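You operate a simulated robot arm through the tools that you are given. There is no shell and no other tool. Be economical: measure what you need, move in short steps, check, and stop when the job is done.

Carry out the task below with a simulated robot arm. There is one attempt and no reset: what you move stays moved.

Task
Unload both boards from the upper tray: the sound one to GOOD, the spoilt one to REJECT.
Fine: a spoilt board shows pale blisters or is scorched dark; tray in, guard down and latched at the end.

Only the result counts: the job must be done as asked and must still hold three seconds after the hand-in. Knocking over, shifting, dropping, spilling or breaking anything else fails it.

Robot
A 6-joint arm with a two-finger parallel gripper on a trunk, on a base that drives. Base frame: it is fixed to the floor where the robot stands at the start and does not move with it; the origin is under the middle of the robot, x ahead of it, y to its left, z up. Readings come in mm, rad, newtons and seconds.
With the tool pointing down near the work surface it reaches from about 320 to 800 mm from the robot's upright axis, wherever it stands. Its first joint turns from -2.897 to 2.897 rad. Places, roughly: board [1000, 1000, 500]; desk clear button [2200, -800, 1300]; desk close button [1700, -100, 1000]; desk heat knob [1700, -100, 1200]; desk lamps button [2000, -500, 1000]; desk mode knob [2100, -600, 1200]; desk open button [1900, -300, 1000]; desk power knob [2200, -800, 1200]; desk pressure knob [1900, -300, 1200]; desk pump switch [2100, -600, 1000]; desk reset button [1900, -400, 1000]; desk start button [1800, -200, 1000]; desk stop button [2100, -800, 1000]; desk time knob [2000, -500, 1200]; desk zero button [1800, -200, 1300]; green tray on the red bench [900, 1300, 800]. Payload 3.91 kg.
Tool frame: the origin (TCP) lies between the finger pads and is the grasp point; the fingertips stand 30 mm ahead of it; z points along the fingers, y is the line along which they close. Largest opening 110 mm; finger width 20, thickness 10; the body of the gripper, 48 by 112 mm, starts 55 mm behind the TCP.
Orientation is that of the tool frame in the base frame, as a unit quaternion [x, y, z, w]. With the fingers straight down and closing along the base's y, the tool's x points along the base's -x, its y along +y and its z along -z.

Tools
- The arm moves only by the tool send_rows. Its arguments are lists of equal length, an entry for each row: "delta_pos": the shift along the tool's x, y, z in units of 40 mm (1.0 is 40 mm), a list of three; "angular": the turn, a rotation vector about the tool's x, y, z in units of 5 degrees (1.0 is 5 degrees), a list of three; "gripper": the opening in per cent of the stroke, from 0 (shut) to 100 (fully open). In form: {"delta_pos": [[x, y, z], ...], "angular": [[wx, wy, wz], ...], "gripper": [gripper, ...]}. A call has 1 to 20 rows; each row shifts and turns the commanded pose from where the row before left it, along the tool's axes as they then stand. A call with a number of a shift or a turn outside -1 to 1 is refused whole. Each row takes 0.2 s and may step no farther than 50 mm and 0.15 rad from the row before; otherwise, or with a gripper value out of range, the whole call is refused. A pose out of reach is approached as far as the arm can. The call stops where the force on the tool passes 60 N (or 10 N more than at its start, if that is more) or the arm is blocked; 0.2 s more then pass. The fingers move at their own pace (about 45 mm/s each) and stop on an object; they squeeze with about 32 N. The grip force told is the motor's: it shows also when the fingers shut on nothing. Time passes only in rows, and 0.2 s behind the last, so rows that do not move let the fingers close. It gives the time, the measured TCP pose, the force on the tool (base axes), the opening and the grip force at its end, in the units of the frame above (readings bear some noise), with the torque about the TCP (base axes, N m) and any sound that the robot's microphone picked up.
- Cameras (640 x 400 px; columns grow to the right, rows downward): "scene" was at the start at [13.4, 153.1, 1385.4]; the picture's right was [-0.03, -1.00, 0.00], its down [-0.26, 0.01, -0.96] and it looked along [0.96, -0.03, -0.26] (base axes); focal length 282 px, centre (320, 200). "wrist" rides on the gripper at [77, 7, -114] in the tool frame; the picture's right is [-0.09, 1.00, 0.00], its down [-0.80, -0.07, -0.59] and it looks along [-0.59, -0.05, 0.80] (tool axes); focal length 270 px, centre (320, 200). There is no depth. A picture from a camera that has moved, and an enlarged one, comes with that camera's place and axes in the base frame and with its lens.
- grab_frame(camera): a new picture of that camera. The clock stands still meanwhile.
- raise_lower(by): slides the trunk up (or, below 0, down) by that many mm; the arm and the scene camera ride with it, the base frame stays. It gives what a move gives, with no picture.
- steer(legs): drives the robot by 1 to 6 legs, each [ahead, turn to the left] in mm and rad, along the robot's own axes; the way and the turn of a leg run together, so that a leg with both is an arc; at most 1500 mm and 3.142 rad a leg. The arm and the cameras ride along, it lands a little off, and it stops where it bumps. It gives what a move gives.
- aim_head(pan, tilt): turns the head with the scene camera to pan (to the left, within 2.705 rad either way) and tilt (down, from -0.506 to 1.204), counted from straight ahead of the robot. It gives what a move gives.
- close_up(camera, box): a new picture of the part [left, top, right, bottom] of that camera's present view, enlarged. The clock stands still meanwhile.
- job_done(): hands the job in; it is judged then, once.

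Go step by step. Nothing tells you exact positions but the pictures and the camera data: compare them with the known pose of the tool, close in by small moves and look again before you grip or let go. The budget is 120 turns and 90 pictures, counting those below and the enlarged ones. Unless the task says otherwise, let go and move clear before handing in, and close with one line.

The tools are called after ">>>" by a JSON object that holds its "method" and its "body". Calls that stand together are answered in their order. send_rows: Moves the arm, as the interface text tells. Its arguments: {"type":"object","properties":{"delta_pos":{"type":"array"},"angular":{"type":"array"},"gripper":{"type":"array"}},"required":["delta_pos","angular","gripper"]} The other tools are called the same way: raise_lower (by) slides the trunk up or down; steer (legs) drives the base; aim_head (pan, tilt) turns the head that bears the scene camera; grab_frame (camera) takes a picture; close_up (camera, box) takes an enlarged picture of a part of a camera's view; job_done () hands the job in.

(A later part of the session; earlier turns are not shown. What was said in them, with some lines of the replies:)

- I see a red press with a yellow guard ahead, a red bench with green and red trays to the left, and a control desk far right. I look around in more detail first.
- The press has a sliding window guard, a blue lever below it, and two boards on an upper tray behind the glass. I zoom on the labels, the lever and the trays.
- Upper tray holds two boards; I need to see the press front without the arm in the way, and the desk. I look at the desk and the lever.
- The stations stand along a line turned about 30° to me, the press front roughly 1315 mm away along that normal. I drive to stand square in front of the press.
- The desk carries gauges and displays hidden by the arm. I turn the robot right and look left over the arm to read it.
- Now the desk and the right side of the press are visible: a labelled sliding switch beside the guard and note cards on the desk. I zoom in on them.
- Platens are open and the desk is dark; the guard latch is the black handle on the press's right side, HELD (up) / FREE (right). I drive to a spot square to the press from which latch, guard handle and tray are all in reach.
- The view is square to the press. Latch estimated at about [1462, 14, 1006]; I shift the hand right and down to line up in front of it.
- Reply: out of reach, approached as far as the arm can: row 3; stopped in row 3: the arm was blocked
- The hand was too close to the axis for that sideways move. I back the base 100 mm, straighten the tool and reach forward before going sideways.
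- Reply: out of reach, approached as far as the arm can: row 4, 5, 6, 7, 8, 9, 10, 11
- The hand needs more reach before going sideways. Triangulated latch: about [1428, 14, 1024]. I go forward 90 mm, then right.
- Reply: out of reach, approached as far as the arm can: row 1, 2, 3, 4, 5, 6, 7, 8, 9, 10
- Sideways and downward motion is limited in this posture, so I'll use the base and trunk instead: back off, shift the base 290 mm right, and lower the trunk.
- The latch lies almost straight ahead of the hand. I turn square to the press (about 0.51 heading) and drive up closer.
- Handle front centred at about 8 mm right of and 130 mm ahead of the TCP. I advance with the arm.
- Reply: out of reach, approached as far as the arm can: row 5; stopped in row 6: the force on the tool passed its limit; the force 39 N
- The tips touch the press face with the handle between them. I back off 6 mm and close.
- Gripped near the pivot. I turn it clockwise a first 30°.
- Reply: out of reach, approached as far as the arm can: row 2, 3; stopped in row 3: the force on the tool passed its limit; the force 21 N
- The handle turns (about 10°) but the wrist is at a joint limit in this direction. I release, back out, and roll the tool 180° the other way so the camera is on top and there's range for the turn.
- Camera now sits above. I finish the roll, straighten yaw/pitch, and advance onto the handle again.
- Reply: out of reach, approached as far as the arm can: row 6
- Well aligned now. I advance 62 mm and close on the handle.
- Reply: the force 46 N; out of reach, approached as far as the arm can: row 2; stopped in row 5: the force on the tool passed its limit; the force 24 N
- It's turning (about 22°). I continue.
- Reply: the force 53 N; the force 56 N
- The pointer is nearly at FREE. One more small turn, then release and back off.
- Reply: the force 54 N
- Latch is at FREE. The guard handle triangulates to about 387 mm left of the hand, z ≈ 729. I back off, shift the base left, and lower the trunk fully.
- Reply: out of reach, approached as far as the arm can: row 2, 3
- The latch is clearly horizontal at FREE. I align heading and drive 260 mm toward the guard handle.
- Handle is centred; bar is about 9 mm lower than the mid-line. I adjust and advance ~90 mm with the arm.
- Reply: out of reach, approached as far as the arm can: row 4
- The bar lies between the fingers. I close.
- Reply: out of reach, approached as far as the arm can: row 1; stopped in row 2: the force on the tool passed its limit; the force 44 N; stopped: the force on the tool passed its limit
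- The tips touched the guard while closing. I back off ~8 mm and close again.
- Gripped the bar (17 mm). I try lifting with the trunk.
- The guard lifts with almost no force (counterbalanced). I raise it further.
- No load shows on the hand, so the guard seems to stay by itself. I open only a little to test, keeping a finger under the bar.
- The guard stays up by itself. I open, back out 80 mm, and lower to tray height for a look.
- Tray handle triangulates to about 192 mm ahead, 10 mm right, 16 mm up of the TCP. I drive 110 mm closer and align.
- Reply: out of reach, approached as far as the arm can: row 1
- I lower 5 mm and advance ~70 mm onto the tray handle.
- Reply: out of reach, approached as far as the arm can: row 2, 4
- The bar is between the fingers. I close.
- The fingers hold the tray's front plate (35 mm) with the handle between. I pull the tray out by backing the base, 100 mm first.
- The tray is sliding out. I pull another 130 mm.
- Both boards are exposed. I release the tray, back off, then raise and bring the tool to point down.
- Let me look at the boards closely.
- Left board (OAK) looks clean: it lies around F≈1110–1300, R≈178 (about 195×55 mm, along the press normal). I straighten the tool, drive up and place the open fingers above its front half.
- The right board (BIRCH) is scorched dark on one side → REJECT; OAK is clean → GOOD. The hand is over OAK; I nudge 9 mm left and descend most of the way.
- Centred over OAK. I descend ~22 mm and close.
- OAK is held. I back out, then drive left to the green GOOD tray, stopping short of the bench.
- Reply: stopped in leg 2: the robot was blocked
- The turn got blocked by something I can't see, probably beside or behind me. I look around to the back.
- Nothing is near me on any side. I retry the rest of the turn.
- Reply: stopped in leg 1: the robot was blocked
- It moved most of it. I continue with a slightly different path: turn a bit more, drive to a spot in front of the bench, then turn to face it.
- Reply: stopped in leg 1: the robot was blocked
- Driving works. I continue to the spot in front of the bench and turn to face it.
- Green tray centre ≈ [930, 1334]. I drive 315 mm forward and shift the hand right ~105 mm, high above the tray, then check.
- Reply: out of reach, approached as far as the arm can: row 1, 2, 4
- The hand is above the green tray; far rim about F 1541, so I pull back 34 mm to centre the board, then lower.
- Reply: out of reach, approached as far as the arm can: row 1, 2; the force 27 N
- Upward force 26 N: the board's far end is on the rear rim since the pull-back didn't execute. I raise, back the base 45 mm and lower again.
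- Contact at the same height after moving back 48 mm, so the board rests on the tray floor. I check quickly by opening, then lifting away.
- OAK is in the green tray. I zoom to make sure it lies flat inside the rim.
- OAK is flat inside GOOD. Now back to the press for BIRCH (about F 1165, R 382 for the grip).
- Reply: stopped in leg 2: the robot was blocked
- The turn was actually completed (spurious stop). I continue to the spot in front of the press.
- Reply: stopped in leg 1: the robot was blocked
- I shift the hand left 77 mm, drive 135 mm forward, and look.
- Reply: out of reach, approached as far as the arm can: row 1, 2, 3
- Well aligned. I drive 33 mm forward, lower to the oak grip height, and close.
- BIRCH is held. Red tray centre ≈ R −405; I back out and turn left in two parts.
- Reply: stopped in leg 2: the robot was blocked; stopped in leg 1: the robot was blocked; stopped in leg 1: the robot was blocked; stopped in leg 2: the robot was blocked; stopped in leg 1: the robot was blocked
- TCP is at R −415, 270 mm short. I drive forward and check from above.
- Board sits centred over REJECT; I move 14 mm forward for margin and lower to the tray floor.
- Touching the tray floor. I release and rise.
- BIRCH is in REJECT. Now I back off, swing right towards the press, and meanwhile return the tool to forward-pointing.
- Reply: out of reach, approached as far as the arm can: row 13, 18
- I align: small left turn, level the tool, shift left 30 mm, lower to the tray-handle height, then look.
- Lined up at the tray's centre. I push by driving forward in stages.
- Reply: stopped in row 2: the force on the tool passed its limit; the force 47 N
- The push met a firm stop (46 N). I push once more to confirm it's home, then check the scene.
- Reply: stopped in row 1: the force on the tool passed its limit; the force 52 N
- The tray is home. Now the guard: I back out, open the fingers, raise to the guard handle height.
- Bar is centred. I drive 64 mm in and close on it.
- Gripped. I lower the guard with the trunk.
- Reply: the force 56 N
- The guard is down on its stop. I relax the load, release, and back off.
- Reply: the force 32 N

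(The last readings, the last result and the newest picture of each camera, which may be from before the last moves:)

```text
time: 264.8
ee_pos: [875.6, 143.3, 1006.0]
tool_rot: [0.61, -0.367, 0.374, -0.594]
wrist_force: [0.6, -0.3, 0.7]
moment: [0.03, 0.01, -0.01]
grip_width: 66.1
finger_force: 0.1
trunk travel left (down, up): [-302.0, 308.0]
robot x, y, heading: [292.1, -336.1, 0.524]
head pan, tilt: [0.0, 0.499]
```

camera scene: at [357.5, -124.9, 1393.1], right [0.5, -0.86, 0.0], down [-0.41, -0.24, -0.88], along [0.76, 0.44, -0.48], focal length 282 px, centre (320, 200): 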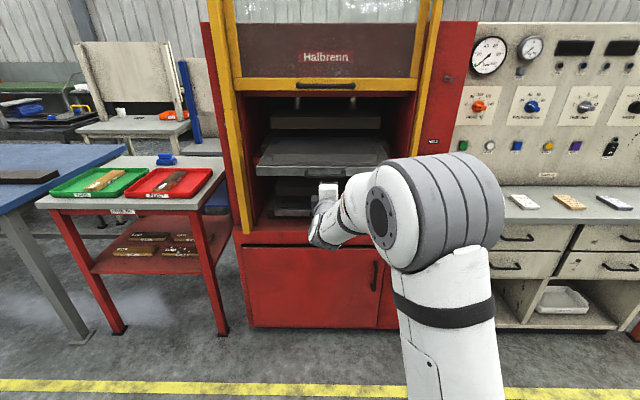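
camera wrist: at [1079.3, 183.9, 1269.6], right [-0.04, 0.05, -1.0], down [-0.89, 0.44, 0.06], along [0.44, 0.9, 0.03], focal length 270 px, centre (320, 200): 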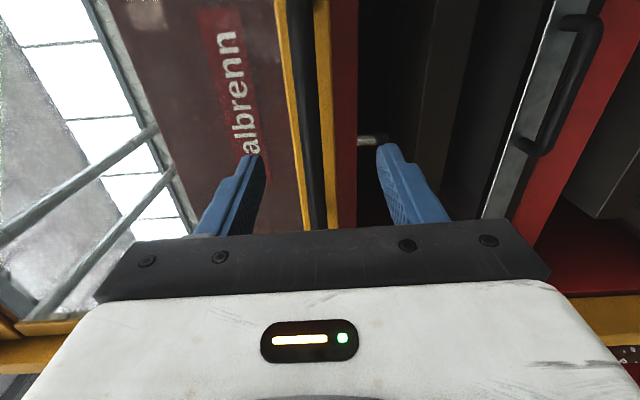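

Now to the latch, 377 mm to the right. I shift the base.

>>> {"method": "steer", "body": {"legs": [[0, -0.7]]}}

>>> {"method": "steer", "body": {"legs": [[0, -0.73], [381, 0]]}}

```text
time: 267.1
ee_pos: [1043.7, -340.6, 1007.4]
tool_rot: [-0.448, 0.554, -0.553, 0.431]
wrist_force: [0.7, 0.2, 0.0]
moment: [0.0, -0.04, -0.01]
grip_width: 66.2
finger_force: 0.1
trunk travel left (down, up): [-302.0, 308.0]
robot x, y, heading: [294.0, -312.2, -0.169]
head pan, tilt: [0.0, 0.499]
```

```text
time: 271.4
ee_pos: [1062.8, -1122.4, 1005.9]
tool_rot: [-0.221, 0.677, -0.671, 0.205]
wrist_force: [-0.1, -0.3, -0.5]
moment: [0.0, 0.01, -0.03]
grip_width: 65.9
finger_force: 0.0
trunk travel left (down, up): [-302.0, 308.0]
robot x, y, heading: [538.5, -594.6, -0.907]
head pan, tilt: [0.0, 0.499]
```

>>> {"method": "steer", "body": {"legs": [[0, 0.7]]}}

>>> {"method": "steer", "body": {"legs": [[0, 0.72]]}}

```text
time: 273.6
ee_pos: [1279.7, -659.0, 1005.2]
tool_rot: [-0.44, 0.561, -0.56, 0.423]
wrist_force: [0.2, -0.3, -0.9]
moment: [-0.04, 0.0, 0.01]
grip_width: 66.0
finger_force: 0.1
trunk travel left (down, up): [-302.0, 308.0]
robot x, y, heading: [531.2, -611.5, -0.215]
head pan, tilt: [0.0, 0.499]
```

```text
time: 275.9
ee_pos: [1121.6, -151.6, 1005.1]
tool_rot: [0.61, -0.368, 0.375, -0.593]
wrist_force: [0.0, -0.2, 1.1]
moment: [-0.03, 0.01, 0.0]
grip_width: 65.7
finger_force: 0.1
trunk travel left (down, up): [-302.0, 308.0]
robot x, y, heading: [545.0, -633.2, 0.51]
head pan, tilt: [0.0, 0.499]
```

TCP is lined up at the latch's lateral position (R≈679). I raise 15 mm, drive 245 mm and look.

>>> {"method": "raise_lower", "body": {"by": 16}}

>>> {"method": "steer", "body": {"legs": [[240, 0]]}}

>>> {"method": "grab_frame", "body": {"camera": "wrist"}}

```text
time: 276.6
ee_pos: [1121.4, -151.1, 1021.6]
tool_rot: [0.61, -0.369, 0.375, -0.593]
wrist_force: [0.3, 1.0, -0.4]
moment: [-0.04, -0.02, 0.0]
grip_width: 66.2
finger_force: 0.0
trunk travel left (down, up): [-318.0, 292.0]
robot x, y, heading: [541.8, -637.5, 0.509]
head pan, tilt: [0.0, 0.499]
```

```text
time: 278.4
ee_pos: [1329.6, -31.9, 1021.9]
tool_rot: [0.611, -0.367, 0.374, -0.594]
wrist_force: [-0.7, -0.2, 0.2]
moment: [0.04, 0.0, 0.0]
grip_width: 66.1
finger_force: 0.0
trunk travel left (down, up): [-318.0, 292.0]
robot x, y, heading: [750.3, -513.8, 0.506]
head pan, tilt: [0.0, 0.499]
```

```text
5 pictures are left
camera wrist: at [1262.3, -151.9, 1017.9], right [-0.04, 0.05, -1.0], down [-0.89, 0.45, 0.06], along [0.45, 0.89, 0.03], focal length 270 px, centre (320, 200)
```

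wrist: 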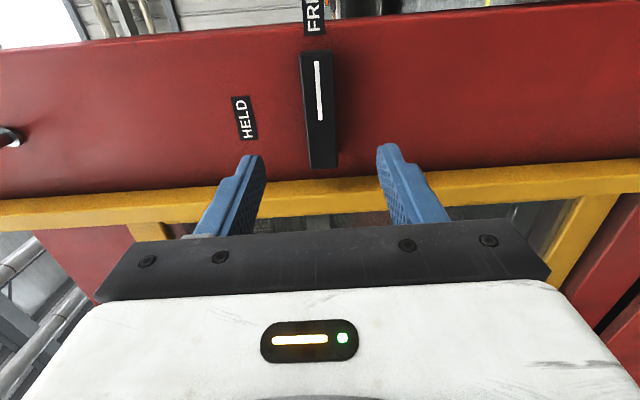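

The handle is centred between the fingers. I drive 80 mm in and then nudge to contact.

>>> {"method": "steer", "body": {"legs": [[78, 0]]}}

>>> {"method": "send_rows", "body": {"delta_pos": [[0, 0, 0.12], [0, 0, 0.12], [0, 0, 0], [0, 0, 0], [0, 0, 0], [0, 0, 0]], "angular": [[0, 0, 0], [0, 0, 0], [0, 0, 0], [0, 0, 0], [0, 0, 0], [0, 0, 0]], "gripper": [60, 60, 30, 0, 0, 0]}}

```text
time: 279.4
ee_pos: [1400.6, 8.5, 1021.3]
tool_rot: [0.612, -0.367, 0.373, -0.593]
wrist_force: [0.1, 0.2, 0.2]
moment: [0.0, -0.01, 0.04]
grip_width: 65.9
finger_force: 0.1
trunk travel left (down, up): [-318.0, 292.0]
robot x, y, heading: [824.1, -476.3, 0.507]
head pan, tilt: [0.0, 0.499]
```

```text
time: 280.8
ee_pos: [1408.0, 11.7, 1020.8]
tool_rot: [0.612, -0.368, 0.372, -0.593]
wrist_force: [-4.0, -4.6, -10.7]
moment: [0.47, -0.68, 0.02]
grip_width: 25.5
finger_force: 44.4
trunk travel left (down, up): [-318.0, 292.0]
robot x, y, heading: [822.4, -475.1, 0.509]
head pan, tilt: [0.0, 0.499]
```

Gripped (25 mm). I turn it counter-clockwise back to HELD.

>>> {"method": "send_rows", "body": {"delta_pos": [[0, 0, 0], [0, 0, 0], [0, 0, 0], [0, 0, 0], [0, 0, 0], [0, 0, 0]], "angular": [[0, 0, -1], [0, 0, -1], [0, 0, -1], [0, 0, -1], [0, 0, -1], [0, 0, -1]], "gripper": [0, 0, 0, 0, 0, 0]}}

>>> {"method": "send_rows", "body": {"delta_pos": [[0, 0, 0], [0, 0, 0], [0, 0, 0], [0, 0, 0], [0, 0, 0], [0, 0, 0]], "angular": [[0, 0, -1], [0, 0, -1], [0, 0, -1], [0, 0, -1], [0, 0, -1], [0, 0, -1]], "gripper": [0, 0, 0, 0, 0, 0]}}

>>> {"method": "send_rows", "body": {"delta_pos": [[0, 0, 0], [0, 0, 0], [0, 0, 0], [0, 0, 0], [0, 0, 0], [0, 0, 0]], "angular": [[0, 0, -1], [0, 0, -1], [0, 0, -1], [0, 0, -1], [0, 0, -1], [0, 0, -1]], "gripper": [0, 0, 0, 0, 0, 0]}}

>>> {"method": "grab_frame", "body": {"camera": "wrist"}}

```text
time: 282.2
ee_pos: [1408.2, 11.2, 1021.3]
tool_rot: [0.686, -0.196, 0.514, -0.476]
wrist_force: [-6.6, -15.3, -21.8]
moment: [0.61, -0.99, -0.68]
grip_width: 25.4
finger_force: 45.0
trunk travel left (down, up): [-318.0, 292.0]
robot x, y, heading: [818.0, -475.8, 0.51]
head pan, tilt: [0.0, 0.499]
```

```text
time: 283.6
ee_pos: [1409.7, 11.6, 1020.7]
tool_rot: [0.714, -0.013, 0.619, -0.327]
wrist_force: [-5.4, -12.6, -24.3]
moment: [0.56, -0.97, 0.22]
grip_width: 25.8
finger_force: 45.1
trunk travel left (down, up): [-318.0, 292.0]
robot x, y, heading: [819.7, -468.4, 0.511]
head pan, tilt: [0.0, 0.499]
```

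```text
time: 285.0
ee_pos: [1409.8, 11.0, 1020.4]
tool_rot: [0.692, 0.172, 0.683, -0.156]
wrist_force: [-1.4, -14.4, -19.2]
moment: [1.05, 0.4, 0.9]
grip_width: 25.5
finger_force: 45.0
trunk travel left (down, up): [-318.0, 292.0]
robot x, y, heading: [822.0, -480.0, 0.515]
head pan, tilt: [0.0, 0.499]
```

```text
4 pictures are left
camera wrist: at [1310.6, -44.6, 1099.1], right [0.45, -0.89, -0.07], down [-0.57, -0.23, -0.79], along [0.69, 0.39, -0.61], focal length 270 px, centre (320, 200)
```

wrist: 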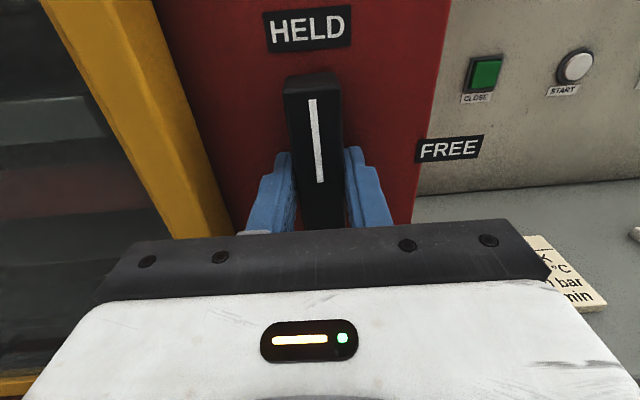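

Almost vertical; one more 5° then release and back off.

>>> {"method": "send_rows", "body": {"delta_pos": [[0, 0, 0], [0, 0, 0], [0, 0, 0]], "angular": [[0, 0, -1], [0, 0, -0.3], [0, 0, 0]], "gripper": [0, 0, 0]}}

>>> {"method": "send_rows", "body": {"delta_pos": [[0, 0, 0], [0, 0, 0], [0, 0, 0], [0, 0, 0]], "angular": [[0, 0, 0], [0, 0, 0], [0, 0, 0], [0, 0, 0]], "gripper": [60, 60, 60, 60]}}

>>> {"method": "steer", "body": {"legs": [[-250, 0]]}}

>>> {"method": "aim_head", "body": {"pan": 0.15, "tilt": 0.4}}

>>> {"method": "grab_frame", "body": {"camera": "scene"}}

>>> {"method": "grab_frame", "body": {"camera": "wrist"}}

```text
time: 285.8
ee_pos: [1409.3, 11.0, 1021.8]
tool_rot: [0.681, 0.211, 0.692, -0.117]
wrist_force: [-0.3, -15.2, -12.0]
moment: [0.98, 1.11, 0.84]
grip_width: 28.0
finger_force: 44.7
trunk travel left (down, up): [-318.0, 292.0]
robot x, y, heading: [820.8, -477.1, 0.509]
head pan, tilt: [0.0, 0.499]
```

```text
time: 286.8
ee_pos: [1407.7, 13.2, 1021.1]
tool_rot: [0.68, 0.212, 0.692, -0.117]
wrist_force: [-0.7, 0.9, 0.9]
moment: [0.05, 0.05, 0.04]
grip_width: 66.0
finger_force: 0.3
trunk travel left (down, up): [-318.0, 292.0]
robot x, y, heading: [824.8, -479.5, 0.51]
head pan, tilt: [0.0, 0.499]
```

```text
time: 288.6
ee_pos: [1191.1, -108.6, 1022.2]
tool_rot: [0.681, 0.211, 0.692, -0.117]
wrist_force: [-0.5, 0.4, 0.1]
moment: [-0.01, 0.01, -0.03]
grip_width: 65.7
finger_force: 0.2
trunk travel left (down, up): [-318.0, 292.0]
robot x, y, heading: [605.7, -598.7, 0.512]
head pan, tilt: [0.0, 0.499]
```

```text
time: 289.3
ee_pos: [1189.1, -108.0, 1021.8]
tool_rot: [0.681, 0.212, 0.692, -0.117]
wrist_force: [0.2, -0.3, 0.6]
moment: [0.0, 0.02, 0.01]
grip_width: 66.0
finger_force: 0.0
trunk travel left (down, up): [-318.0, 292.0]
robot x, y, heading: [606.4, -597.2, 0.512]
head pan, tilt: [0.15, 0.4]
```

```text
3 pictures are left
camera scene: at [536.8, -449.0, 1391.2], right [0.61, -0.79, 0.0], down [-0.31, -0.24, -0.92], along [0.73, 0.56, -0.39], focal length 282 px, centre (320, 200)
```

scene: 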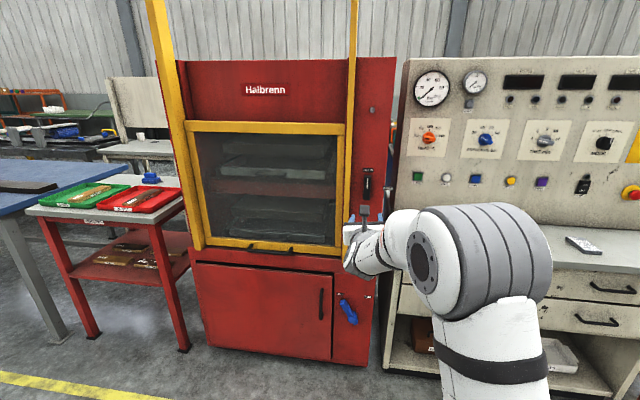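

```text
2 pictures are left
camera wrist: at [1087.7, -156.6, 1099.9], right [0.45, -0.89, 0.05], down [-0.53, -0.31, -0.79], along [0.72, 0.34, -0.61], focal length 270 px, centre (320, 200)
```

wrist: 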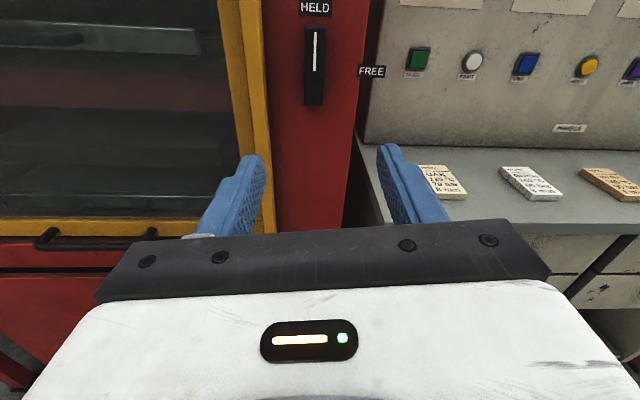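

Latch points at HELD, guard is down, boards are in their trays. One last close-up of the press.

>>> {"method": "close_up", "body": {"camera": "scene", "box": [170, 110, 410, 260]}}

```text
2.67 times, centred on (290, 185) of scene
camera zoom: at [536.8, -449.0, 1391.2], right [0.61, -0.79, 0.0], down [-0.31, -0.24, -0.92], along [0.73, 0.56, -0.39], focal length 753 px, centre (400, 240)
```

zoom: 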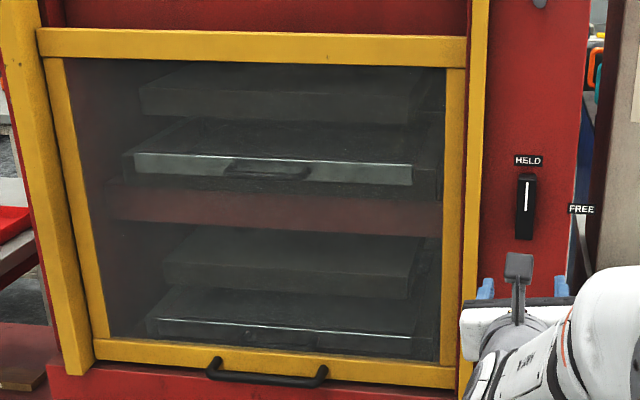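

The last close-up shows the upper tray empty and in, the guard down and the latch at HELD. I'm handing in.

>>> {"method": "job_done", "body": {}}

```text
The job is handed in.
```

The sound OAK board is in GOOD and the scorched BIRCH board is in REJECT; the upper tray is in, and the guard is down and latched at HELD.
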